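You operate a simulated robot arm through the tools that you are given. There is no shell and no other tool. Be economical: measure what you need, move in short steps, check, and stop when the job is done.

You run a simulated two-armed robot. Do the job below in one go: nothing can be reset, and whatever is moved stays where it is left.

TASK
Flush the clamped spool till the flow glass runs clear.
Fine: fill and drain valves open, flush pump on; then pump off, drain and fill shut.

The check looks at the end state, three seconds after you hand in, the way a careful person would. Anything else that was tipped, shoved, dropped, spilled or broken makes it a failure.

THE ROBOT
Two 7-joint arms with fingered hands on one trunk, on a base that drives. Base frame: it is fixed to the floor where the robot stands at the start and does not move with it; the origin is under the middle of the robot, x ahead of it, y to its left, z up. Units: mm, rad, N and s.
The left shoulder is at the start at [73, 154, 1234], the right one opposite. With the tool pointing down near the work surface each hand reaches from about 100 to 820 mm from the robot's upright axis, wherever it stands, measured 20 degrees to its own side. Places, roughly: clamp lever [900, -600, 1000]; flow glass [1200, 100, 1200]; flush switch [800, 200, 900]; hold key [800, 100, 900]; red latch [900, 100, 1000]; relief knob [1100, -700, 1000]; test bench [1000, -400, 800]; test drain valve [600, -300, 800]; test fill valve [600, 0, 800]; test pump valve [600, -600, 800]; test vent valve [600, -200, 800]. Payload 4 kg a hand.
The tool frame of a hand sits at the grasp point between the pads (the TCP): z along the fingers, y along the line on which they close. The tips reach 30 mm beyond it. The gripper opens to 104 mm. The gripper's body begins 35 mm behind the TCP. The gripper is a hand of 3 fingers: y runs from the thumb to the fingers, the wrist lies at [-15, -104, -178] in the tool frame, and closing takes about 1.5 s.
Orientation is told as [roll, pitch, yaw] about the base's x, y, z axes, in that order, counted from this pose: with the fingers straight down and the wrist toward the robot, the tool's x, y and z point along [0, 1, 0], [1, 0, 0] and [0, 0, -1] of the base frame.

THE INTERFACE
- The arms move only by the tool nudge_tool. It takes "left_commands", "right_commands" or both (then of equal length, played together; a hand with none holds still); each is a list of rows, each a list of 6 numbers: the turn, a rotation vector about the tool's x, y, z in degrees, then the shift along the tool's x, y, z in mm. In form: [[rx, ry, rz, x, y, z], ...]. A call has 1 to 12 rows; each row is the pose to reach, as a shift and turn from the pose commanded when the call began, along the tool's axes at that moment. "left_fingers" and "right_fingers" are, for a hand that has rows, the gripper command, from -1 (shut) to 1 (fully open), values between in proportion, set as the call begins (left out, the last holds). Rows are played at 5 a second. More than 50 mm and 0.15 rad between two rows, or a gripper value outside its range, and nothing of the call is played. A pose out of reach is approached as far as the arm can. The call stops where the force on the tool passes 40 N (or 10 N more than at its start, if that is more) or the arm is blocked; 0.2 s more then pass. Each finger travels about 153 mm/s and halts on what it meets, pressing with about 31 N; the grip force reading is that of the motor and also rises with nothing between the fingers. The clock runs only during rows and for 0.2 s after the last one: add rows that repeat a pose to give the fingers time. It gives the time, the measured TCP pose, the force on the tool (base axes), the opening and the grip force at its end, in the units of the frame above (readings bear some noise), with the torque about the TCP (base axes, N m) and any sound that the robot's microphone picked up.
- Cameras (640 x 400 px; columns grow to the right, rows downward): "scene" is now at [142.6, -10.7, 1470.5]; the picture's right is [-0.07, -1.00, -0.00], its down [-0.61, 0.05, -0.79] and it looks along [0.79, -0.06, -0.61] (base axes); focal length 286 px, centre (320, 200). "left" rides on the left gripper at [-64, -94, -117] in its tool frame; the picture's right is [-0.72, -0.33, 0.61], its down [0.64, -0.65, 0.40] and it looks along [0.27, 0.68, 0.68] (tool axes); focal length 238 px, centre (320, 200). "right" rides on the right gripper at [64, -94, -117] in its tool frame; the picture's right is [-0.72, 0.33, -0.61], its down [-0.64, -0.65, 0.41] and it looks along [-0.27, 0.68, 0.68] (tool axes); focal length 238 px, centre (320, 200). There is no depth. A picture from a camera that has moved, and an enlarged one, comes with that camera's place and axes in the base frame and with its lens. The place of the scene camera against the robot may be out by one fixed shift of up to 18 mm in any direction.
- camera(camera): a new picture of that camera. The clock stands still meanwhile.
- slide_trunk(by): slides the trunk up (or, below 0, down) by that many mm; the arms and the scene camera ride with it, the base frame stays. It gives what a move gives, with no picture.
- drive_base(legs): drives the robot by 1 to 6 legs, each [ahead, left, turn to the left] in mm, mm and rad, along the robot's own axes; the way and the turn of a leg run together, so that a leg with both is an arc; at most 1500 mm and 3.142 rad a leg. The arms and the cameras ride along, it lands a little off, and it stops where it bumps. It gives what a move gives.
- curl_fingers(index, middle, thumb_bend, thumb_turn, hand): sets how far each is bent, from 0 (flat) to 1 (curled in); at 0.3 the hand is open as for a grip, at 0.7 the pads meet at the TCP. One left out holds its place. A second passes; each finger stops where it meets its share of the squeeze, and holds until it gets a number again. A gripper value or a shape takes the hand back. It gives what a move gives, with no picture; readings hold the bend of each and the force on the fingers (four entries, about 0 where the hand has none), thumb and palm. thumb_turn goes from beside the hand (0) to across from the fingers (1), as for a grip.
- preshape(shape, hand): the hand has 3 fingers and takes this shape, open, in about a second: jaw (thumb against the fingers, like two jaws); tri (thumb and two fingers); tip (a fingertip pinch); poke (one finger out to press); point (the index stretched); flat (the hand flat); cup (the hand cupped); fist (a fist). The gripper value then closes the fingers along that shape, each until it touches; the sizes above hold for jaw. It gives what a move gives, with no picture.
- pan_tilt(pan, tilt): turns the head with the scene camera to pan (to the left, within 1.501 rad either way) and tilt (down, from -0.506 to 1.204), counted from straight ahead of the robot. It gives what a move gives.
- zoom(camera, box): a new picture of the part [left, top, right, bottom] of that camera's present view, enlarged. The clock stands still meanwhile.
- finish_job(): hands the job in; it is judged then, once.

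Go step by step. Nothing tells you exact positions but the pictures and the camera data: compare them with the known pose of the tool, close in by small moves and look again before you grip or let go. The budget is 120 turns and 108 pictures, counting those below and the enlarged ones. Unless the task says otherwise, let go and move clear before handing in, and close with one line.

The tools are called after "Request:" by a JSON object that holds its "api" and its "payload". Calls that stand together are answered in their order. nudge_tool: Moves the arms, as the interface text tells. Its arguments: {"type":"object","properties":{"left_commands":{"type":"array","items":{"type":"array","items":{"type":"number"}}},"left_fingers":{"type":"number"},"right_commands":{"type":"array","items":{"type":"array","items":{"type":"number"}}},"right_fingers":{"type":"number"}},"required":[]} The other tools are called the same way: slide_trunk (by) slides the trunk up or down; preshape (shape, hand) gives the hand a shape; curl_fingers (index, middle, thumb_bend, thumb_turn, hand) moves the fingers one by one; drive_base (legs) drives the base; pan_tilt (pan, tilt) turns the head that bears the scene camera; camera (camera) takes a picture; zoom (camera, box) takes an enlarged picture of a part of a camera's view; finish_job () hands the job in.

At the start:

```text
clock: 0.0
left_position: [580.6, 192.9, 1228.5]
left_ee_rot: [0.0, 0.002, 0.0]
left_force: [-0.3, 0.1, -0.1]
left_ft_torque: [0.0, -0.02, -0.01]
left_width: 103.5
left_grip_force: 0.0
left_shape: jaw
left_bend: [0.3, 0.3, 0.3, 0.98]
left_finger forces: [0.0, 0.1, 0.0, 0.1, 0.0, 0.0]
right_position: [494.1, -284.4, 1205.8]
right_ee_rot: [-0.001, 0.001, 0.0]
right_force: [-0.4, -1.2, 0.9]
right_ft_torque: [-0.02, 0.05, 0.0]
right_width: 103.7
right_grip_force: 0.0
right_shape: jaw
right_bend: [0.3, 0.3, 0.3, 0.98]
right_finger forces: [0.0, 0.0, 0.0, 0.0, 0.1, 0.0]
trunk travel left (down, up): [-650.0, 290.0]
robot x, y, heading: [-1.7, 1.1, 0.0]
head pan, tilt: [-0.075, 0.651]
```

scene: 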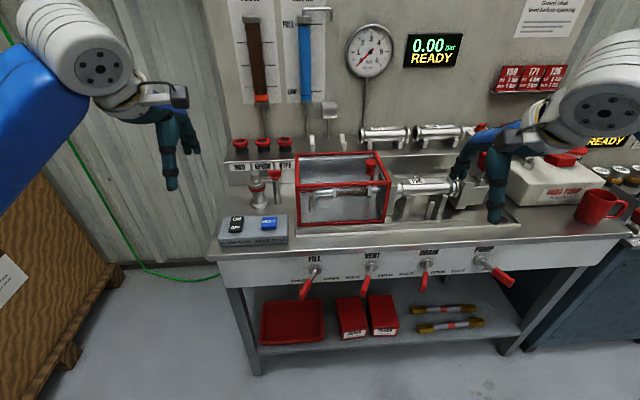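
right: 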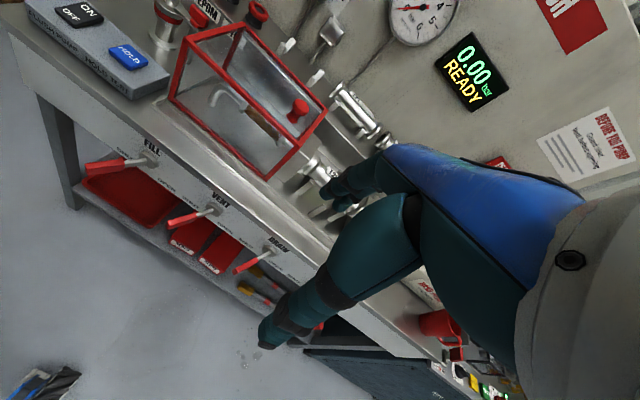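
left: 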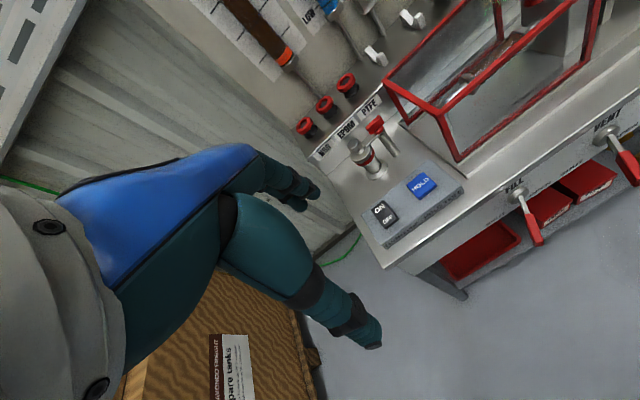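

I see the bench with four front lever valves (fill, vent, drain, pump), a switch box with ON/OFF and HOLD, and the gauges. First I look closer at the valves, the switch and the notices.

Request:
{"api": "zoom", "payload": {"camera": "scene", "box": [280, 240, 540, 310]}}

Request:
{"api": "zoom", "payload": {"camera": "scene", "box": [210, 140, 400, 260]}}

Request:
{"api": "zoom", "payload": {"camera": "scene", "box": [220, 0, 480, 160]}}

Request:
{"api": "zoom", "payload": {"camera": "scene", "box": [470, 0, 640, 110]}}

```text
2.46 times, centred on (410, 275) of scene
camera zoom: at [142.6, -10.7, 1470.5], right [-0.07, -1.0, 0.0], down [-0.61, 0.05, -0.79], along [0.79, -0.06, -0.61], focal length 703 px, centre (98, 15)
```

zoom: 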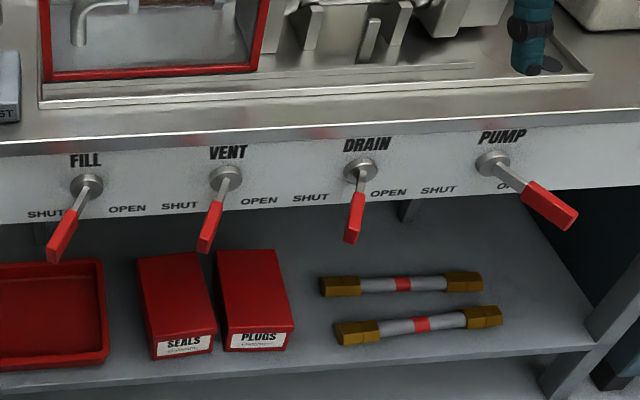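

```text
3.33 times, centred on (305, 200) of scene
camera zoom: at [142.6, -10.7, 1470.5], right [-0.07, -1.0, 0.0], down [-0.61, 0.05, -0.79], along [0.79, -0.06, -0.61], focal length 952 px, centre (370, 200)
```

zoom: 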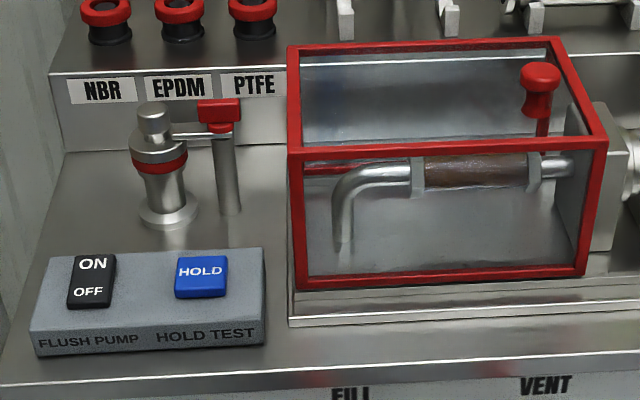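

```text
2.46 times, centred on (350, 80) of scene
camera zoom: at [142.6, -10.7, 1470.5], right [-0.07, -1.0, 0.0], down [-0.61, 0.05, -0.79], along [0.79, -0.06, -0.61], focal length 703 px, centre (246, 495)
```

zoom: 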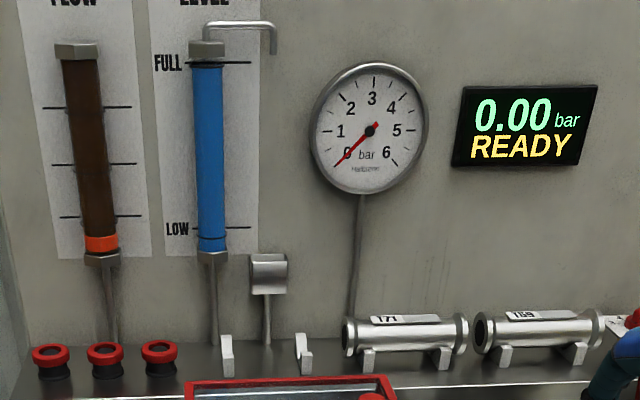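

```text
3.64 times, centred on (555, 55) of scene
camera zoom: at [142.6, -10.7, 1470.5], right [-0.07, -1.0, 0.0], down [-0.61, 0.05, -0.79], along [0.79, -0.06, -0.61], focal length 1038 px, centre (-534, 727)
```

zoom: 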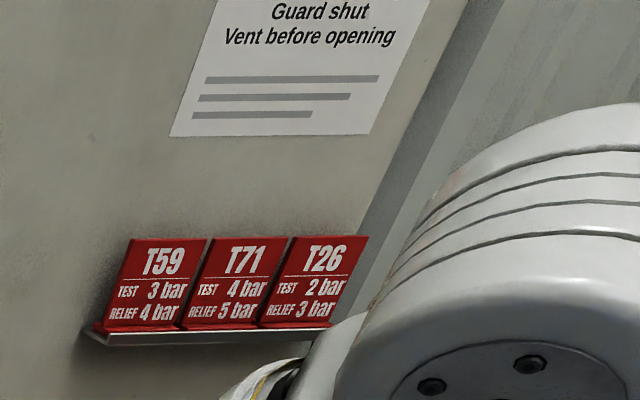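

Fill, vent and drain look shut and pump looks open, but the perspective misleads. I look at the notice and at the whole wall before acting.

Request:
{"api": "pan_tilt", "payload": {"pan": -0.3, "tilt": 0.25}}

Request:
{"api": "camera", "payload": {"camera": "scene"}}

Request:
{"api": "zoom", "payload": {"camera": "scene", "box": [340, 20, 540, 145]}}

Request:
{"api": "zoom", "payload": {"camera": "right", "box": [60, 120, 320, 300]}}

```text
clock: 0.9
left_position: [577.5, 193.0, 1229.4]
left_ee_rot: [0.002, 0.0, 0.0]
left_force: [0.0, 0.7, 0.5]
left_ft_torque: [0.01, -0.02, 0.0]
left_width: 103.5
left_grip_force: 0.0
left_shape: jaw
left_bend: [0.3, 0.3, 0.3, 0.98]
left_finger forces: [0.1, 0.0, 0.1, 0.0, 0.0, 0.1]
right_position: [492.4, -284.5, 1205.4]
right_ee_rot: [0.0, 0.0, -0.001]
right_force: [0.3, 0.4, 0.5]
right_ft_torque: [0.0, -0.02, 0.0]
right_width: 103.6
right_grip_force: 0.1
right_shape: jaw
right_bend: [0.3, 0.3, 0.3, 0.98]
right_finger forces: [0.0, 0.0, 0.0, 0.0, 0.1, 0.1]
trunk travel left (down, up): [-650.0, 290.0]
robot x, y, heading: [0.2, -0.9, 0.001]
head pan, tilt: [-0.3, 0.25]
```

```text
100 pictures are left
camera scene: at [145.3, -31.8, 1507.1], right [-0.3, -0.96, 0.0], down [-0.24, 0.07, -0.97], along [0.93, -0.29, -0.25], focal length 286 px, centre (320, 200)
```

scene: 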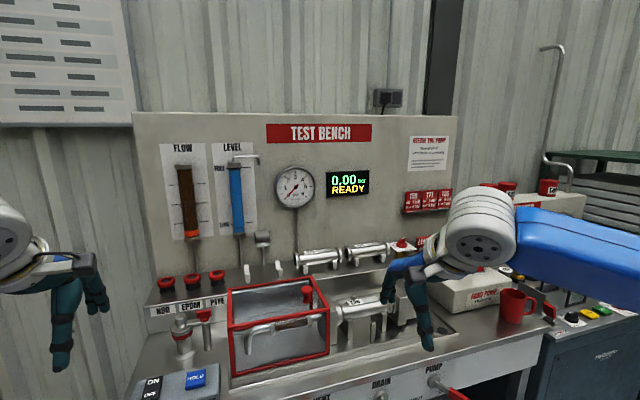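

```text
3.20 times, centred on (440, 82) of scene
camera zoom: at [145.3, -31.8, 1507.1], right [-0.3, -0.96, 0.0], down [-0.24, 0.07, -0.97], along [0.93, -0.29, -0.25], focal length 914 px, centre (-64, 576)
```

zoom: 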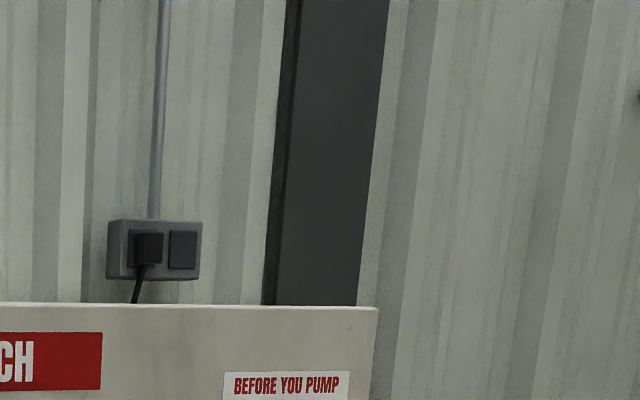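

```text
2.22 times, centred on (190, 210) of right
camera zoom: at [398.6, -219.7, 1321.7], right [0.33, -0.72, 0.61], down [-0.65, -0.64, -0.4], along [0.68, -0.27, -0.68], focal length 530 px, centre (609, 178)
```

zoom: 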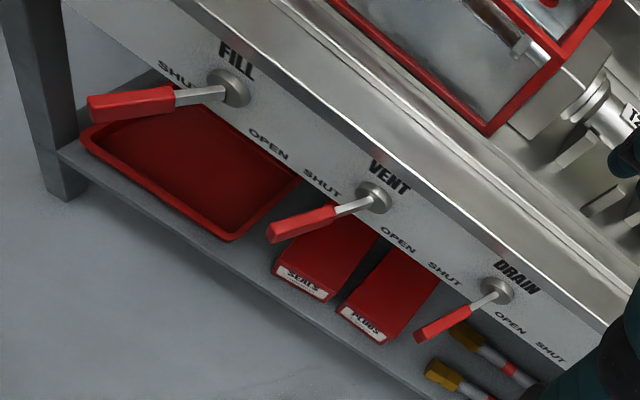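

The notice is readable; I zoom on it, on the spool clamp and on the guard.

Request:
{"api": "zoom", "payload": {"camera": "scene", "box": [400, 125, 464, 165]}}

Request:
{"api": "zoom", "payload": {"camera": "scene", "box": [220, 260, 420, 385]}}

Request:
{"api": "zoom", "payload": {"camera": "scene", "box": [130, 280, 290, 400]}}

```text
10.00 times, centred on (432, 145) of scene
camera zoom: at [145.3, -31.8, 1507.1], right [-0.3, -0.96, 0.0], down [-0.24, 0.07, -0.97], along [0.93, -0.29, -0.25], focal length 2855 px, centre (-800, 750)
```

zoom: 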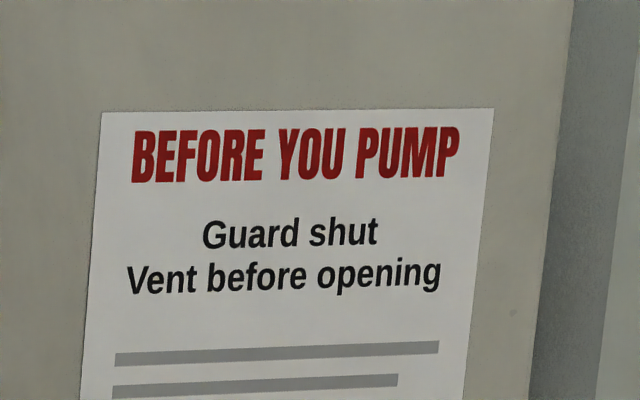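

```text
3.20 times, centred on (320, 322) of scene
camera zoom: at [145.3, -31.8, 1507.1], right [-0.3, -0.96, 0.0], down [-0.24, 0.07, -0.97], along [0.93, -0.29, -0.25], focal length 914 px, centre (320, -192)
```

zoom: 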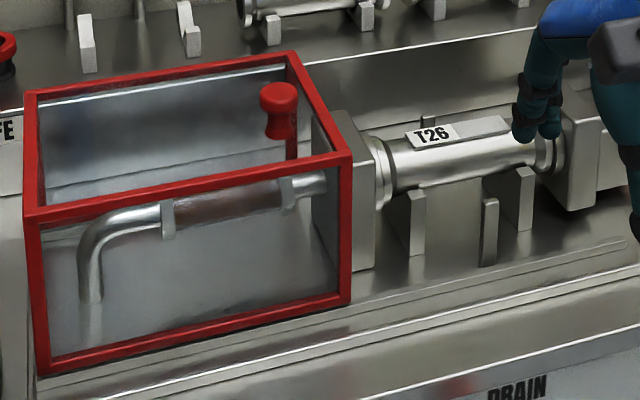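

```text
3.33 times, centred on (210, 340) of scene
camera zoom: at [145.3, -31.8, 1507.1], right [-0.3, -0.96, 0.0], down [-0.24, 0.07, -0.97], along [0.93, -0.29, -0.25], focal length 952 px, centre (687, -267)
```

zoom: 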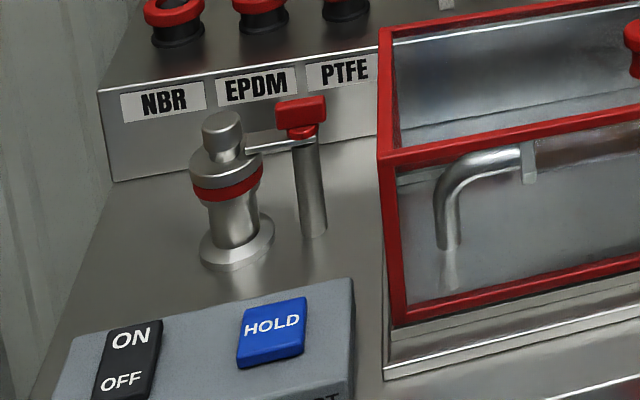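

All four levers stick out of the front at about z 800 and swing sideways: fill, vent and drain point left (shut), pump right (open), with tips near x 590. I'll shape both hands to poke and look at how the finger lies.

Request:
{"api": "preshape", "payload": {"shape": "poke", "hand": "left"}}

Request:
{"api": "preshape", "payload": {"shape": "poke", "hand": "right"}}

Request:
{"api": "pan_tilt", "payload": {"pan": 0.0, "tilt": 0.65}}

Request:
{"api": "camera", "payload": {"camera": "left"}}

Request:
{"api": "camera", "payload": {"camera": "scene"}}

```text
clock: 1.8
left_position: [578.4, 193.2, 1229.8]
left_ee_rot: [-0.001, -0.001, 0.0]
left_force: [-0.8, 0.6, -0.6]
left_ft_torque: [0.01, -0.02, 0.03]
left_width: 0.0
left_grip_force: 0.0
left_shape: poke
left_bend: [0.7, 0.7, 1.0, 1.0]
left_finger forces: [0.1, 0.0, 0.1, 0.0, 0.0, 0.1]
right_position: [492.5, -284.0, 1206.4]
right_ee_rot: [0.001, 0.001, 0.0]
right_force: [0.6, 0.5, 0.0]
right_ft_torque: [-0.03, 0.02, -0.02]
right_width: 103.8
right_grip_force: 0.1
right_shape: jaw
right_bend: [0.3, 0.3, 0.3, 0.98]
right_finger forces: [0.0, 0.1, 0.0, 0.0, 0.0, 0.1]
trunk travel left (down, up): [-650.0, 290.0]
robot x, y, heading: [-2.0, -0.4, -0.001]
head pan, tilt: [-0.3, 0.25]
```

```text
clock: 2.7
left_position: [577.9, 193.4, 1229.6]
left_ee_rot: [0.001, 0.001, 0.0]
left_force: [-0.5, 0.2, -1.0]
left_ft_torque: [0.0, 0.01, 0.04]
left_width: 0.1
left_grip_force: 0.0
left_shape: poke
left_bend: [0.7, 0.7, 1.0, 1.0]
left_finger forces: [0.0, 0.1, 0.0, 0.0, 0.0, 0.0]
right_position: [493.2, -285.0, 1204.3]
right_ee_rot: [0.001, -0.001, 0.0]
right_force: [-1.0, 0.5, -0.8]
right_ft_torque: [-0.04, 0.0, 0.01]
right_width: 0.2
right_grip_force: 0.0
right_shape: poke
right_bend: [0.7, 0.7, 1.0, 1.0]
right_finger forces: [0.0, 0.1, 0.0, 0.1, 0.0, 0.1]
trunk travel left (down, up): [-650.0, 290.0]
robot x, y, heading: [-0.3, -2.2, -0.003]
head pan, tilt: [-0.3, 0.25]
```

```text
clock: 3.5
left_position: [577.4, 193.3, 1228.1]
left_ee_rot: [0.0, -0.001, -0.001]
left_force: [-0.6, 0.0, 0.2]
left_ft_torque: [0.01, 0.0, 0.05]
left_width: 0.0
left_grip_force: 0.1
left_shape: poke
left_bend: [0.7, 0.7, 1.0, 1.0]
left_finger forces: [0.1, 0.0, 0.0, 0.0, 0.0, 0.0]
right_position: [492.3, -283.9, 1206.5]
right_ee_rot: [0.001, -0.002, -0.001]
right_force: [0.3, -0.4, 0.0]
right_ft_torque: [0.0, 0.01, 0.0]
right_width: 0.0
right_grip_force: 0.1
right_shape: poke
right_bend: [0.7, 0.7, 1.0, 1.0]
right_finger forces: [0.0, 0.0, 0.1, 0.0, 0.0, 0.0]
trunk travel left (down, up): [-650.0, 290.0]
robot x, y, heading: [0.7, 0.5, -0.0]
head pan, tilt: [0.0, 0.649]
```

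```text
94 pictures are left
camera left: at [483.1, 128.4, 1346.2], right [-0.33, -0.72, -0.61], down [-0.65, 0.64, -0.4], along [0.68, 0.27, -0.68], focal length 238 px, centre (320, 200)
```

left: 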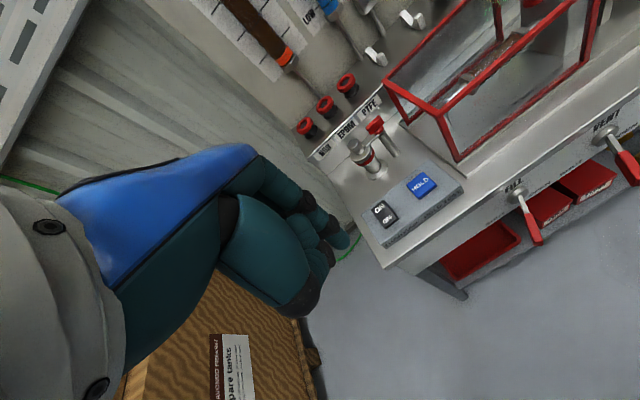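

```text
93 pictures are left
camera scene: at [142.9, -4.2, 1470.8], right [0.0, -1.0, 0.0], down [-0.61, 0.0, -0.8], along [0.8, 0.0, -0.61], focal length 286 px, centre (320, 200)
```

scene: 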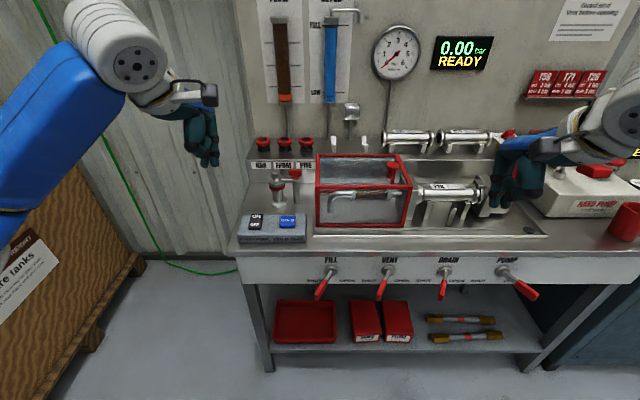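

Poke turned out to be a bunched hand; I try "point" for a slimmer finger on both hands.

Request:
{"api": "preshape", "payload": {"shape": "point", "hand": "left"}}

Request:
{"api": "preshape", "payload": {"shape": "point", "hand": "right"}}

Request:
{"api": "camera", "payload": {"camera": "left"}}

Request:
{"api": "camera", "payload": {"camera": "right"}}

```text
clock: 4.4
left_position: [578.1, 193.6, 1228.6]
left_ee_rot: [0.001, 0.001, -0.002]
left_force: [0.9, 0.4, 0.6]
left_ft_torque: [0.04, -0.01, 0.0]
left_width: 0.1
left_grip_force: 0.0
left_shape: point
left_bend: [0.2, 1.0, 0.98, 0.88]
left_finger forces: [0.1, 0.0, 0.0, 0.1, 0.0, 0.1]
right_position: [493.0, -283.3, 1204.7]
right_ee_rot: [0.001, 0.0, 0.0]
right_force: [-0.3, -0.4, -0.1]
right_ft_torque: [0.02, -0.02, 0.0]
right_width: 0.0
right_grip_force: 0.1
right_shape: poke
right_bend: [0.7, 0.7, 1.0, 1.0]
right_finger forces: [0.1, 0.0, 0.0, 0.0, 0.1, 0.0]
trunk travel left (down, up): [-650.0, 290.0]
robot x, y, heading: [-2.5, -0.2, -0.001]
head pan, tilt: [0.0, 0.649]
```

```text
clock: 5.3
left_position: [578.5, 193.7, 1229.7]
left_ee_rot: [0.0, 0.0, 0.0]
left_force: [0.6, 0.2, 0.3]
left_ft_torque: [0.04, -0.01, -0.02]
left_width: 0.0
left_grip_force: 0.0
left_shape: point
left_bend: [0.2, 1.0, 0.98, 0.88]
left_finger forces: [0.1, 0.1, 0.1, 0.0, 0.1, 0.1]
right_position: [492.6, -284.5, 1205.6]
right_ee_rot: [0.0, 0.0, 0.0]
right_force: [0.4, -0.2, 0.3]
right_ft_torque: [0.01, 0.01, 0.02]
right_width: 0.0
right_grip_force: 0.1
right_shape: point
right_bend: [0.2, 1.0, 0.98, 0.88]
right_finger forces: [0.0, 0.0, 0.1, 0.0, 0.1, 0.0]
trunk travel left (down, up): [-650.0, 290.0]
robot x, y, heading: [1.5, -0.9, -0.0]
head pan, tilt: [0.0, 0.649]
```

```text
92 pictures are left
camera left: at [483.1, 128.4, 1346.2], right [-0.33, -0.72, -0.61], down [-0.65, 0.64, -0.4], along [0.68, 0.27, -0.68], focal length 238 px, centre (320, 200)
```

left: 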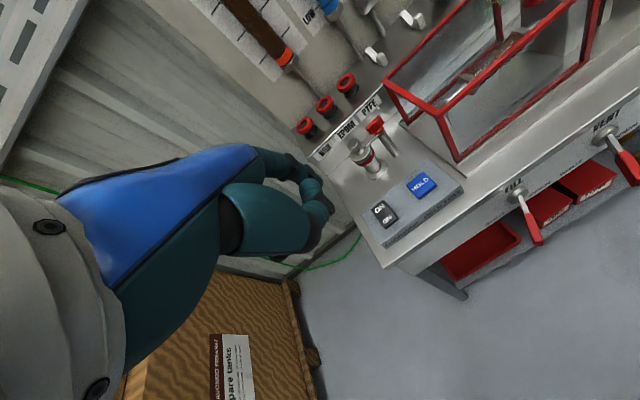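

```text
91 pictures are left
camera right: at [398.7, -219.7, 1321.6], right [0.33, -0.72, 0.61], down [-0.65, -0.64, -0.4], along [0.68, -0.27, -0.68], focal length 238 px, centre (320, 200)
```

right: 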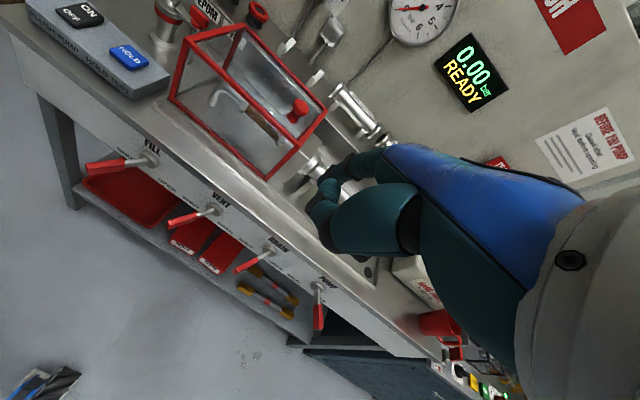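

Hard to judge finger shape from here. I lower both hands in front of the bench edge and look with the scene camera.

Request:
{"api": "nudge_tool", "payload": {"left_commands": [[0, 0, 0, 0, 0, 45], [0, 0, 0, 0, 0, 90], [0, 0, 0, 0, 0, 135], [0, 0, 0, 0, 0, 180], [0, 0, 0, 0, 0, 225], [0, 0, 0, 0, 0, 270], [0, 0, 0, 0, 0, 310]], "right_commands": [[0, 0, 0, 5, 0, 45], [0, 0, 0, 10, 0, 90], [0, 0, 0, 15, 0, 135], [0, 0, 0, 20, 0, 180], [0, 0, 0, 30, 0, 225], [0, 0, 0, 40, 0, 260], [0, 0, 0, 40, 0, 290]]}}

Request:
{"api": "camera", "payload": {"camera": "scene"}}

Request:
{"api": "camera", "payload": {"camera": "right"}}

Request:
{"api": "camera", "payload": {"camera": "left"}}

```text
clock: 6.9
left_position: [577.7, 191.3, 920.4]
left_ee_rot: [0.001, -0.001, 0.0]
left_force: [0.6, 0.8, -0.1]
left_ft_torque: [0.0, -0.02, 0.0]
left_width: 0.3
left_grip_force: 0.0
left_shape: point
left_bend: [0.2, 1.0, 0.98, 0.88]
left_finger forces: [0.1, 0.0, 0.0, 0.0, 0.1, 0.0]
right_position: [492.7, -242.5, 915.0]
right_ee_rot: [-0.001, 0.0, -0.001]
right_force: [0.0, 0.0, 0.5]
right_ft_torque: [-0.05, 0.02, 0.0]
right_width: 0.0
right_grip_force: 0.1
right_shape: point
right_bend: [0.2, 1.0, 0.98, 0.88]
right_finger forces: [0.0, 0.0, 0.0, 0.0, 0.1, 0.0]
trunk travel left (down, up): [-650.0, 290.0]
robot x, y, heading: [-2.1, 0.4, 0.001]
head pan, tilt: [0.0, 0.649]
```

```text
90 pictures are left
camera scene: at [142.8, -4.1, 1470.8], right [0.0, -1.0, 0.0], down [-0.61, 0.0, -0.8], along [0.8, 0.0, -0.61], focal length 286 px, centre (320, 200)
```

scene: 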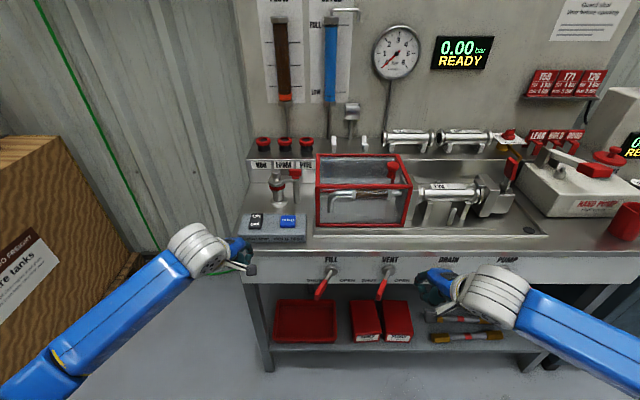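

```text
89 pictures are left
camera right: at [399.2, -178.6, 1030.9], right [0.33, -0.72, 0.61], down [-0.65, -0.64, -0.4], along [0.68, -0.27, -0.68], focal length 238 px, centre (320, 200)
```

right: 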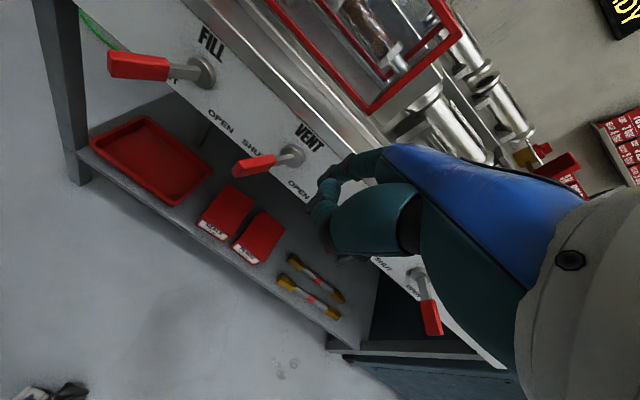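

```text
88 pictures are left
camera left: at [482.1, 126.4, 1037.4], right [-0.33, -0.72, -0.61], down [-0.65, 0.64, -0.4], along [0.68, 0.27, -0.68], focal length 238 px, centre (320, 200)
```

left: 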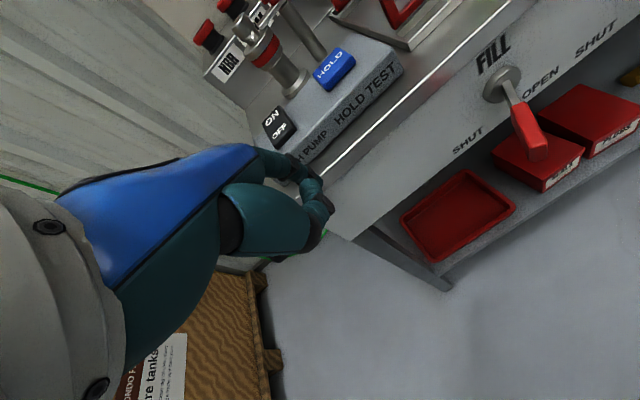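

Triangulating both wrist cameras puts the fill pivot at about (689,-36,775) and its handle tip at (595,9,770), so the levers lie level at z≈772. I zoom on my pointing finger to see where it is.

Request:
{"api": "zoom", "payload": {"camera": "left", "box": [210, 120, 370, 280]}}

Request:
{"api": "zoom", "payload": {"camera": "scene", "box": [160, 200, 280, 290]}}

```text
2.50 times, centred on (290, 200) of left
camera zoom: at [482.1, 126.4, 1037.4], right [-0.33, -0.72, -0.61], down [-0.65, 0.64, -0.4], along [0.68, 0.27, -0.68], focal length 596 px, centre (395, 200)
```

zoom: 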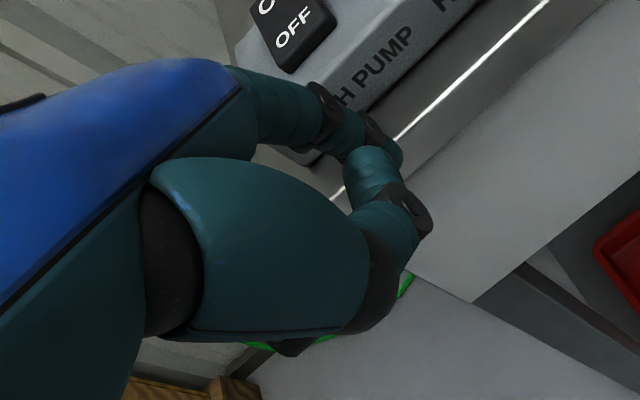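

```text
4.44 times, centred on (220, 245) of scene
camera zoom: at [142.8, -4.1, 1470.8], right [0.0, -1.0, 0.0], down [-0.61, 0.0, -0.8], along [0.8, 0.0, -0.61], focal length 1269 px, centre (764, 0)
```

zoom: 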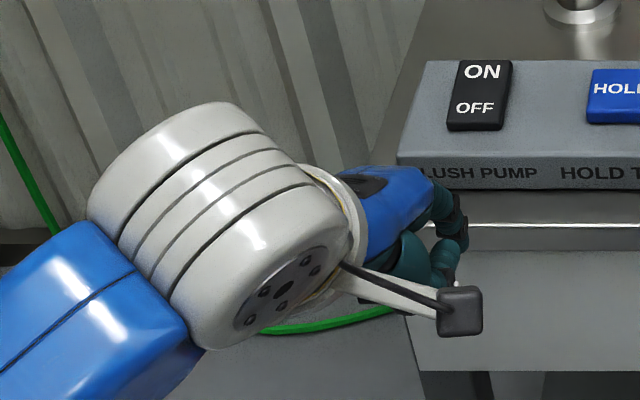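

My index is hidden behind the curled middle finger. I lower the left hand to lever height, well left of the fill lever, and look.

Request:
{"api": "nudge_tool", "payload": {"left_commands": [[0, 0, 0, -20, 0, 40], [0, 0, 0, -40, 0, 80], [0, 0, 0, -60, 0, 120], [0, 0, 0, -80, 0, 145]]}}

Request:
{"api": "camera", "payload": {"camera": "left"}}

Request:
{"api": "camera", "payload": {"camera": "right"}}

Request:
{"api": "zoom", "payload": {"camera": "scene", "box": [200, 220, 400, 345]}}

```text
clock: 7.9
left_position: [579.2, 112.2, 772.8]
left_ee_rot: [0.001, 0.0, 0.0]
left_force: [-0.4, -0.5, 0.0]
left_ft_torque: [0.01, 0.0, 0.0]
left_width: 0.0
left_grip_force: 0.0
left_shape: point
left_bend: [0.2, 1.0, 0.98, 0.88]
left_finger forces: [0.0, 0.0, 0.0, 0.0, 0.0, 0.0]
right_position: [492.1, -245.0, 915.0]
right_ee_rot: [0.003, 0.0, -0.001]
right_force: [-0.6, -0.4, -0.6]
right_ft_torque: [0.02, -0.02, -0.02]
right_width: 0.0
right_grip_force: 0.0
right_shape: point
right_bend: [0.2, 1.0, 0.98, 0.88]
right_finger forces: [0.0, 0.1, 0.0, 0.1, 0.0, 0.0]
trunk travel left (down, up): [-650.0, 290.0]
robot x, y, heading: [-1.4, -3.6, 0.003]
head pan, tilt: [0.0, 0.649]
```

```text
85 pictures are left
camera left: at [484.4, 46.9, 890.2], right [-0.33, -0.72, -0.61], down [-0.65, 0.64, -0.4], along [0.68, 0.27, -0.68], focal length 238 px, centre (320, 200)
```

left: 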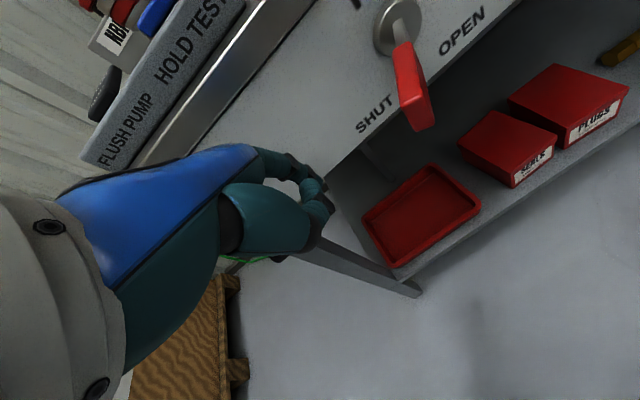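

```text
84 pictures are left
camera right: at [399.4, -180.0, 1031.0], right [0.33, -0.72, 0.61], down [-0.65, -0.64, -0.41], along [0.68, -0.27, -0.68], focal length 238 px, centre (320, 200)
```

right: 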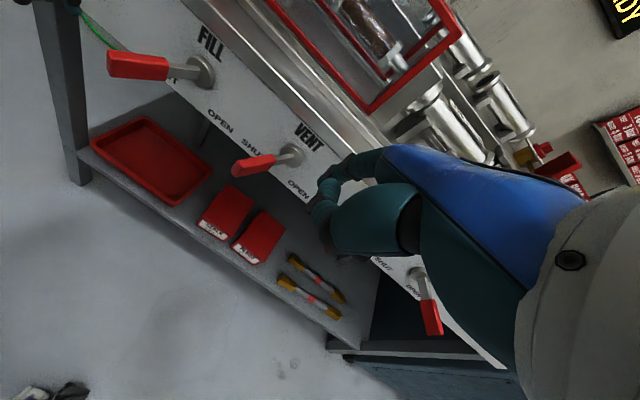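

```text
3.20 times, centred on (300, 282) of scene
camera zoom: at [143.0, -6.1, 1470.7], right [0.0, -1.0, 0.0], down [-0.61, 0.0, -0.8], along [0.8, 0.0, -0.61], focal length 914 px, centre (384, -64)
```

zoom: 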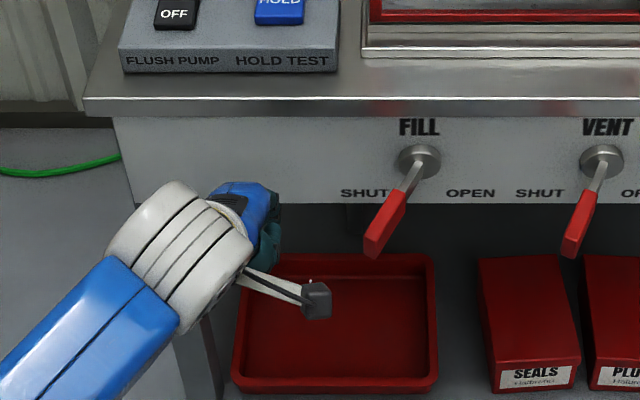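

The lever agrees with my estimate (tip about (595,12,770)). I'd rather use the finger I can see: straighten the middle finger and curl the index.

Request:
{"api": "curl_fingers", "payload": {"hand": "left", "index": 0.6, "middle": 0.6, "thumb_bend": 0.7, "thumb_turn": 1.0}}

Request:
{"api": "camera", "payload": {"camera": "left"}}

```text
clock: 8.9
left_position: [579.8, 112.2, 773.5]
left_ee_rot: [0.0, 0.0, 0.0]
left_force: [-0.3, -0.2, -0.5]
left_ft_torque: [-0.01, 0.0, -0.01]
left_width: 13.9
left_grip_force: 0.0
left_shape: fingers
left_bend: [0.6, 0.6, 0.7, 1.0]
left_finger forces: [0.0, 0.0, 0.1, 0.0, 0.0, 0.1]
right_position: [492.8, -242.9, 915.4]
right_ee_rot: [0.002, 0.001, 0.001]
right_force: [-0.9, 0.0, -0.2]
right_ft_torque: [-0.03, -0.02, 0.0]
right_width: 0.0
right_grip_force: 0.0
right_shape: point
right_bend: [0.2, 1.0, 0.98, 0.88]
right_finger forces: [0.0, 0.0, 0.0, 0.0, 0.1, 0.0]
trunk travel left (down, up): [-650.0, 290.0]
robot x, y, heading: [1.8, -1.8, -0.005]
head pan, tilt: [0.0, 0.649]
```

```text
82 pictures are left
camera left: at [484.3, 48.0, 890.8], right [-0.33, -0.72, -0.61], down [-0.65, 0.64, -0.4], along [0.68, 0.27, -0.68], focal length 238 px, centre (320, 200)
```

left: 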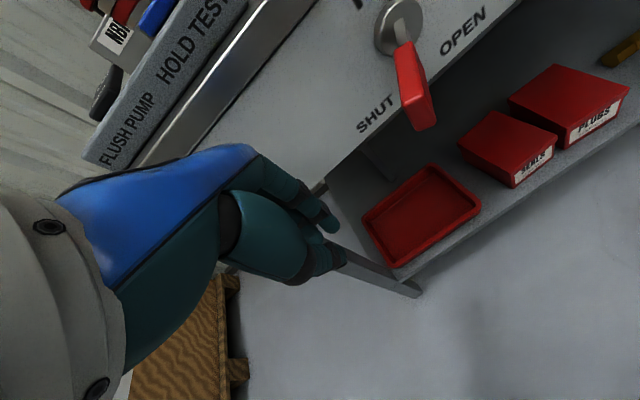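

Now a compact pinched hand with fingertips around z 745. I push it sideways toward −y at x≈605 to swing the fill lever from SHUT to OPEN.

Request:
{"api": "nudge_tool", "payload": {"left_commands": [[0, 0, 0, 0, 26, 0], [0, 0, 0, -25, 26, 0], [0, 0, 0, -50, 26, 0], [0, 0, 0, -65, 26, 0], [0, 0, 0, -80, 26, 0], [0, 0, 0, -95, 26, 0], [0, 0, 0, -110, 26, 0], [0, 0, 0, -125, 26, 0]]}}

Request:
{"api": "camera", "payload": {"camera": "left"}}

Request:
{"api": "zoom", "payload": {"camera": "scene", "box": [220, 220, 420, 345]}}

```text
clock: 10.7
left_position: [605.2, -14.4, 773.5]
left_ee_rot: [0.002, 0.001, 0.0]
left_force: [-0.5, 0.1, -0.5]
left_ft_torque: [-0.01, -0.01, 0.01]
left_width: 14.3
left_grip_force: 0.0
left_shape: fingers
left_bend: [0.6, 0.6, 0.7, 1.0]
left_finger forces: [0.1, 0.0, 0.0, 0.0, 0.0, 0.0]
right_position: [492.6, -244.8, 915.3]
right_ee_rot: [0.002, -0.001, 0.0]
right_force: [0.6, 0.2, -0.3]
right_ft_torque: [0.04, 0.02, -0.01]
right_width: 0.1
right_grip_force: 0.0
right_shape: point
right_bend: [0.2, 1.0, 0.98, 0.88]
right_finger forces: [0.1, 0.0, 0.1, 0.0, 0.0, 0.0]
trunk travel left (down, up): [-650.0, 290.0]
robot x, y, heading: [1.2, 0.3, -0.002]
head pan, tilt: [0.0, 0.649]
```

```text
81 pictures are left
camera left: at [510.0, -79.6, 890.7], right [-0.33, -0.72, -0.61], down [-0.65, 0.64, -0.4], along [0.68, 0.27, -0.68], focal length 238 px, centre (320, 200)
```

left: 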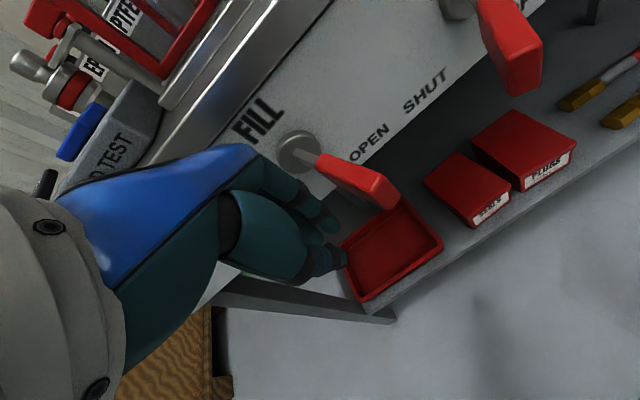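

```text
3.20 times, centred on (320, 282) of scene
camera zoom: at [143.3, -6.9, 1470.6], right [0.0, -1.0, 0.0], down [-0.61, 0.0, -0.79], along [0.79, 0.0, -0.61], focal length 914 px, centre (320, -64)
```

zoom: 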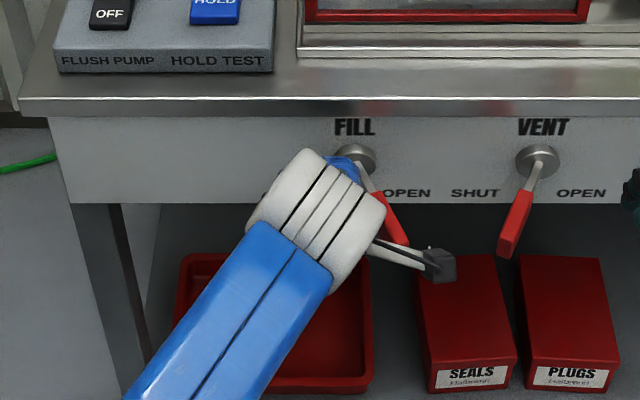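

The lever swings easily and is past the middle. I push on until it stops.

Request:
{"api": "nudge_tool", "payload": {"left_commands": [[0, 0, 0, -8, 0, 0], [0, 0, 0, -16, 0, 0], [0, 0, 0, -24, 0, 0], [0, 0, 0, -32, 0, 0]]}}

Request:
{"api": "camera", "payload": {"camera": "left"}}

```text
clock: 11.7
left_position: [604.4, -36.7, 773.7]
left_ee_rot: [0.0, 0.003, 0.005]
left_force: [-3.1, 14.7, -2.3]
left_ft_torque: [-0.24, -0.05, 0.43]
left_width: 12.2
left_grip_force: 7.5
left_shape: fingers
left_bend: [0.61, 0.6, 0.7, 1.0]
left_finger forces: [15.1, 0.0, 0.1, 0.0, 0.1, 0.1]
right_position: [492.1, -238.2, 917.2]
right_ee_rot: [-0.003, 0.001, -0.001]
right_force: [-0.3, -0.6, -0.2]
right_ft_torque: [0.03, 0.0, 0.01]
right_width: 0.0
right_grip_force: 0.1
right_shape: point
right_bend: [0.2, 1.0, 0.98, 0.88]
right_finger forces: [0.0, 0.0, 0.0, 0.0, 0.0, 0.0]
trunk travel left (down, up): [-650.0, 290.0]
robot x, y, heading: [1.6, 0.9, -0.005]
head pan, tilt: [0.0, 0.649]
```

```text
79 pictures are left
camera left: at [509.7, -102.6, 890.4], right [-0.32, -0.72, -0.61], down [-0.66, 0.64, -0.4], along [0.68, 0.27, -0.68], focal length 238 px, centre (320, 200)
```

left: 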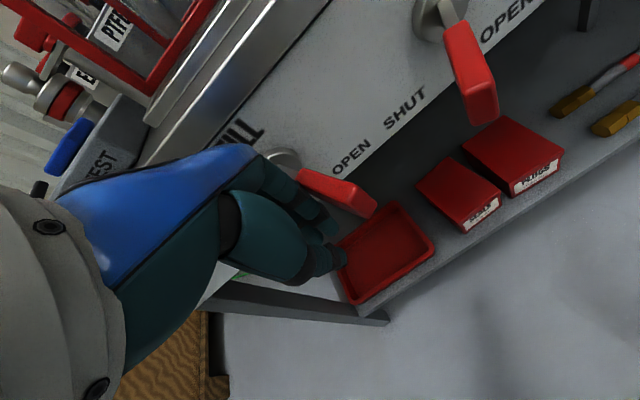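

It met its end stop (15 N): fill is open. Left backs away; the right hand gets the same compact shape for the drain lever.

Request:
{"api": "curl_fingers", "payload": {"hand": "right", "index": 0.6, "middle": 0.6, "thumb_bend": 0.7, "thumb_turn": 1.0}}

Request:
{"api": "nudge_tool", "payload": {"left_commands": [[0, 0, 0, 30, 0, 0], [0, 0, 0, 60, -30, 0], [0, 0, 0, 95, -60, 0], [0, 0, 0, 130, -60, -40], [0, 0, 0, 165, -60, -80], [0, 0, 0, 200, -60, -120]], "right_commands": [[0, 0, 0, 0, 0, 35], [0, 0, 0, 0, 0, 70], [0, 0, 0, 0, 0, 105], [0, 0, 0, 0, 0, 143], [0, 0, 0, 0, 30, 143], [0, 0, 0, 0, 60, 143]]}}

Request:
{"api": "camera", "payload": {"camera": "right"}}

Request:
{"api": "camera", "payload": {"camera": "scene"}}

```text
clock: 12.7
left_position: [604.1, -38.0, 772.4]
left_ee_rot: [0.0, 0.004, 0.004]
left_force: [-4.4, 25.3, -3.6]
left_ft_torque: [-0.35, 0.04, 0.72]
left_width: 11.1
left_grip_force: 12.7
left_shape: fingers
left_bend: [0.62, 0.6, 0.7, 1.0]
left_finger forces: [24.8, 0.0, 0.0, 0.0, 0.0, 0.0]
right_position: [491.5, -238.3, 915.8]
right_ee_rot: [-0.004, 0.001, 0.0]
right_force: [-0.4, 0.0, 0.7]
right_ft_torque: [0.03, 0.03, -0.02]
right_width: 13.6
right_grip_force: 0.1
right_shape: fingers
right_bend: [0.6, 0.6, 0.7, 1.0]
right_finger forces: [0.1, 0.0, 0.0, 0.0, 0.0, 0.0]
trunk travel left (down, up): [-650.0, 290.0]
robot x, y, heading: [-1.2, -1.8, -0.002]
head pan, tilt: [0.0, 0.649]
```

```text
refused: row 4 steps farther than a row can; nothing moved
```

```text
78 pictures are left
camera right: at [398.9, -173.9, 1032.3], right [0.33, -0.72, 0.62], down [-0.65, -0.64, -0.4], along [0.68, -0.27, -0.68], focal length 238 px, centre (320, 200)
```

right: 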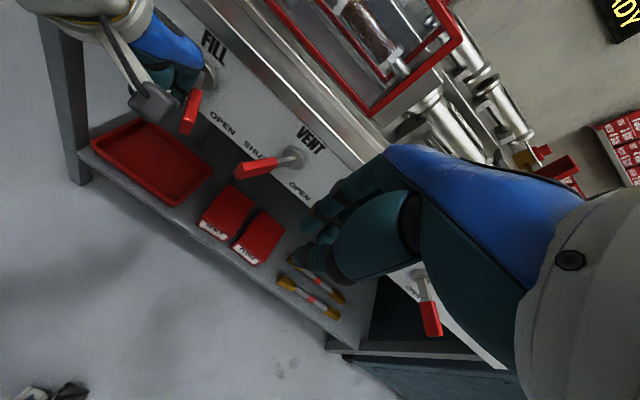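

```text
77 pictures are left
camera scene: at [142.3, 3.2, 1470.7], right [0.0, -1.0, 0.0], down [-0.61, 0.0, -0.8], along [0.8, 0.0, -0.61], focal length 286 px, centre (320, 200)
```

scene: 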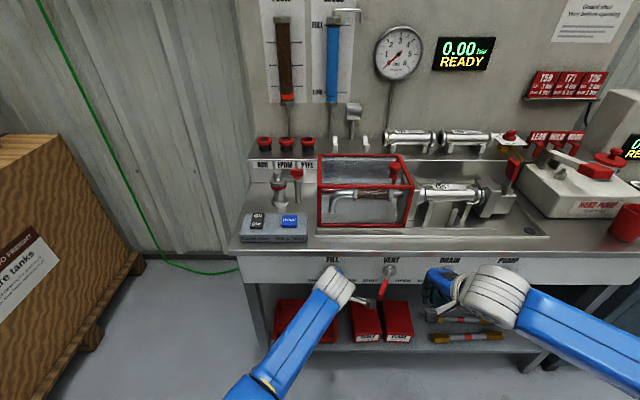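

Too large a step; I repeat it with smaller ones.

Request:
{"api": "nudge_tool", "payload": {"left_commands": [[0, 0, 0, 25, 0, 0], [0, 0, 0, 50, -25, 0], [0, 0, 0, 75, -50, 0], [0, 0, 0, 100, -60, -35], [0, 0, 0, 125, -60, -75], [0, 0, 0, 150, -60, -115]], "right_commands": [[0, 0, 0, 0, 0, 35], [0, 0, 0, 0, 0, 70], [0, 0, 0, 0, 0, 105], [0, 0, 0, 0, 0, 143], [0, 0, 0, 0, 30, 143], [0, 0, 0, 0, 60, 143]]}}

Request:
{"api": "camera", "payload": {"camera": "right"}}

Request:
{"api": "camera", "payload": {"camera": "scene"}}

```text
clock: 14.1
left_position: [548.9, 109.9, 886.8]
left_ee_rot: [-0.001, 0.003, 0.0]
left_force: [-0.9, 1.0, -0.8]
left_ft_torque: [-0.03, -0.01, -0.01]
left_width: 13.9
left_grip_force: 0.0
left_shape: fingers
left_bend: [0.6, 0.6, 0.7, 1.0]
left_finger forces: [0.0, 0.1, 0.0, 0.0, 0.0, 0.0]
right_position: [554.2, -244.0, 775.0]
right_ee_rot: [0.001, 0.002, 0.0]
right_force: [-0.1, 0.2, 0.0]
right_ft_torque: [0.0, 0.0, 0.01]
right_width: 13.6
right_grip_force: 0.1
right_shape: fingers
right_bend: [0.6, 0.6, 0.7, 1.0]
right_finger forces: [0.0, 0.0, 0.0, 0.1, 0.0, 0.1]
trunk travel left (down, up): [-650.0, 290.0]
robot x, y, heading: [-0.2, 0.3, -0.002]
head pan, tilt: [0.0, 0.649]
```

```text
76 pictures are left
camera right: at [461.1, -180.2, 891.4], right [0.33, -0.72, 0.61], down [-0.65, -0.64, -0.4], along [0.68, -0.27, -0.68], focal length 238 px, centre (320, 200)
```

right: 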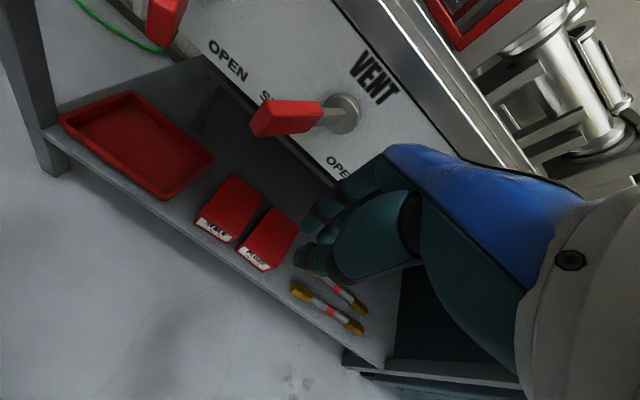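

```text
75 pictures are left
camera scene: at [144.1, -4.2, 1470.5], right [0.0, -1.0, 0.0], down [-0.61, 0.0, -0.79], along [0.79, 0.0, -0.61], focal length 286 px, centre (320, 200)
```

scene: 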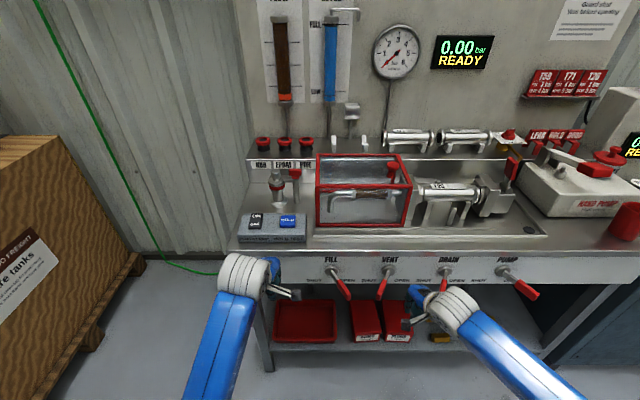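

Vent's tip is at (599,-160), and the right hand sits between vent and drain. Now forward to x≈605 and push drain toward −y until its stop.

Request:
{"api": "nudge_tool", "payload": {"right_commands": [[0, 0, 0, 0, 26, 0], [0, 0, 0, 0, 51, 0], [0, 0, 0, -20, 51, 0], [0, 0, 0, -40, 51, 0], [0, 0, 0, -55, 51, 0], [0, 0, 0, -70, 51, 0], [0, 0, 0, -85, 51, 0], [0, 0, 0, -100, 51, 0], [0, 0, 0, -112, 51, 0], [0, 0, 0, -120, 51, 0], [0, 0, 0, -128, 51, 0], [0, 0, 0, -136, 51, 0]]}}

Request:
{"api": "camera", "payload": {"camera": "scene"}}

Request:
{"api": "zoom", "payload": {"camera": "scene", "box": [310, 240, 550, 340]}}

```text
clock: 16.7
left_position: [547.2, 114.6, 886.9]
left_ee_rot: [-0.004, 0.0, 0.001]
left_force: [-0.5, 1.1, 0.3]
left_ft_torque: [0.0, -0.02, 0.01]
left_width: 13.7
left_grip_force: 0.0
left_shape: fingers
left_bend: [0.6, 0.6, 0.7, 1.0]
left_finger forces: [0.1, 0.0, 0.0, 0.0, 0.1, 0.0]
right_position: [604.3, -371.9, 772.4]
right_ee_rot: [0.0, 0.002, 0.004]
right_force: [-2.6, 18.8, -4.0]
right_ft_torque: [-0.19, 0.14, 0.76]
right_width: 14.2
right_grip_force: 8.5
right_shape: fingers
right_bend: [0.6, 0.61, 0.7, 1.0]
right_finger forces: [0.0, 17.1, 0.1, 0.0, 0.0, 0.1]
trunk travel left (down, up): [-650.0, 290.0]
robot x, y, heading: [2.0, 4.2, 0.003]
head pan, tilt: [0.0, 0.649]
```

```text
74 pictures are left
camera scene: at [142.7, 3.5, 1470.6], right [0.0, -1.0, 0.0], down [-0.61, 0.0, -0.8], along [0.8, 0.0, -0.61], focal length 286 px, centre (320, 200)
```

scene: 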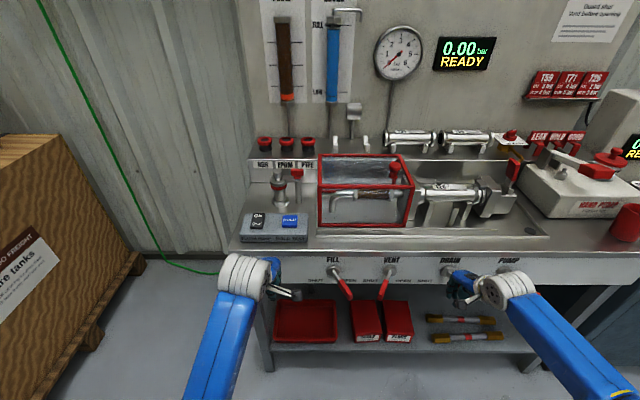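

```text
2.67 times, centred on (430, 290) of scene
camera zoom: at [142.7, 3.5, 1470.6], right [0.0, -1.0, 0.0], down [-0.61, 0.0, -0.8], along [0.8, 0.0, -0.61], focal length 761 px, centre (27, -40)
```

zoom: 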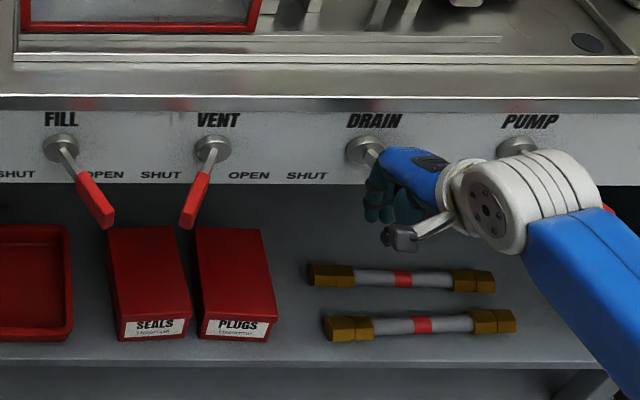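

Drain is at its open stop (19 N). Right backs off and retreats; the left hand rises above the switch box with only the index out.

Request:
{"api": "nudge_tool", "payload": {"right_commands": [[0, 0, 0, 20, 0, 0], [0, 0, 0, 30, -35, 0], [0, 0, 0, 30, -75, 0], [0, 0, 0, 30, -115, 0], [0, 0, 0, 30, -115, 0], [0, 0, 0, 30, -115, 0]], "left_commands": [[0, 0, 0, 0, 0, -40], [0, 0, 0, 0, 0, -80], [0, 0, 0, 0, 0, -120], [0, 0, 0, 15, 0, -160], [0, 0, 0, 25, 30, -180], [0, 0, 0, 30, 60, -180]]}}

Request:
{"api": "curl_fingers", "payload": {"hand": "left", "index": 0.6, "middle": 1.0, "thumb_bend": 1.0, "thumb_turn": 0.5}}

Request:
{"api": "camera", "payload": {"camera": "left"}}

Request:
{"api": "camera", "payload": {"camera": "scene"}}

```text
clock: 18.1
left_position: [607.2, 136.5, 1068.3]
left_ee_rot: [0.002, 0.0, 0.0]
left_force: [1.1, 0.1, 0.1]
left_ft_torque: [0.0, 0.04, -0.02]
left_width: 13.6
left_grip_force: 0.0
left_shape: fingers
left_bend: [0.6, 0.6, 0.7, 1.0]
left_finger forces: [0.0, 0.0, 0.0, 0.0, 0.1, 0.0]
right_position: [490.4, -349.9, 771.3]
right_ee_rot: [0.0, 0.0, 0.001]
right_force: [-0.1, 0.7, 0.1]
right_ft_torque: [0.01, 0.01, 0.0]
right_width: 14.0
right_grip_force: 0.1
right_shape: fingers
right_bend: [0.6, 0.6, 0.7, 1.0]
right_finger forces: [0.0, 0.0, 0.0, 0.1, 0.1, 0.0]
trunk travel left (down, up): [-650.0, 290.0]
robot x, y, heading: [-2.0, -3.1, 0.002]
head pan, tilt: [0.0, 0.649]
```

```text
clock: 19.1
left_position: [606.4, 138.0, 1068.8]
left_ee_rot: [0.001, 0.0, -0.001]
left_force: [0.9, 0.1, -0.9]
left_ft_torque: [-0.03, 0.03, 0.03]
left_width: 38.7
left_grip_force: 0.0
left_shape: fingers
left_bend: [0.6, 1.0, 1.0, 0.51]
left_finger forces: [0.0, 0.0, 0.0, 0.1, 0.1, 0.1]
right_position: [488.9, -350.7, 772.7]
right_ee_rot: [0.002, 0.0, -0.001]
right_force: [-0.4, 1.0, -0.2]
right_ft_torque: [0.03, -0.01, -0.01]
right_width: 14.1
right_grip_force: 0.1
right_shape: fingers
right_bend: [0.6, 0.6, 0.7, 1.0]
right_finger forces: [0.0, 0.0, 0.1, 0.0, 0.0, 0.0]
trunk travel left (down, up): [-650.0, 290.0]
robot x, y, heading: [2.9, 2.3, 0.002]
head pan, tilt: [0.0, 0.649]
```

```text
72 pictures are left
camera left: at [510.9, 73.4, 1185.7], right [-0.33, -0.72, -0.61], down [-0.65, 0.64, -0.4], along [0.68, 0.27, -0.68], focal length 238 px, centre (320, 200)
```

left: 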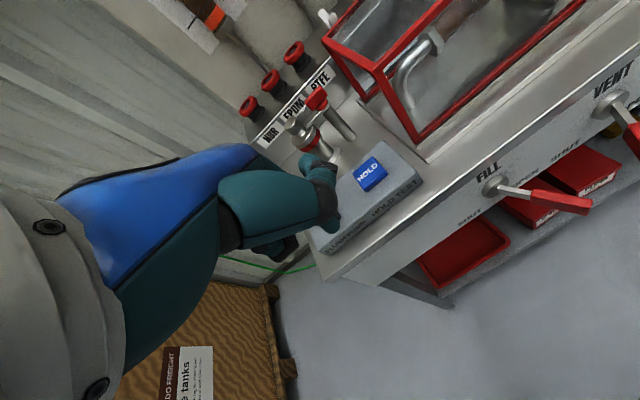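

```text
71 pictures are left
camera scene: at [142.6, -5.1, 1470.7], right [0.0, -1.0, 0.0], down [-0.61, 0.0, -0.8], along [0.8, 0.0, -0.61], focal length 286 px, centre (320, 200)
```

scene: 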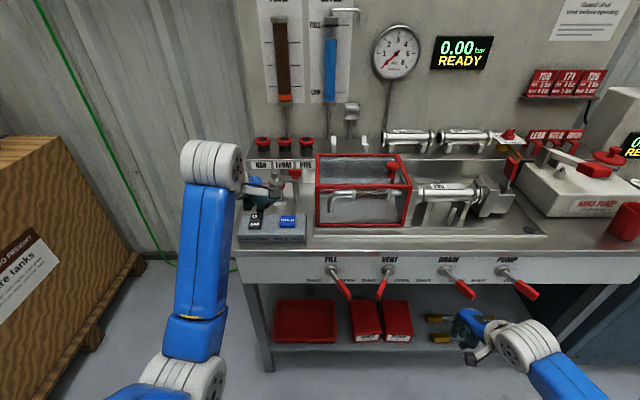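

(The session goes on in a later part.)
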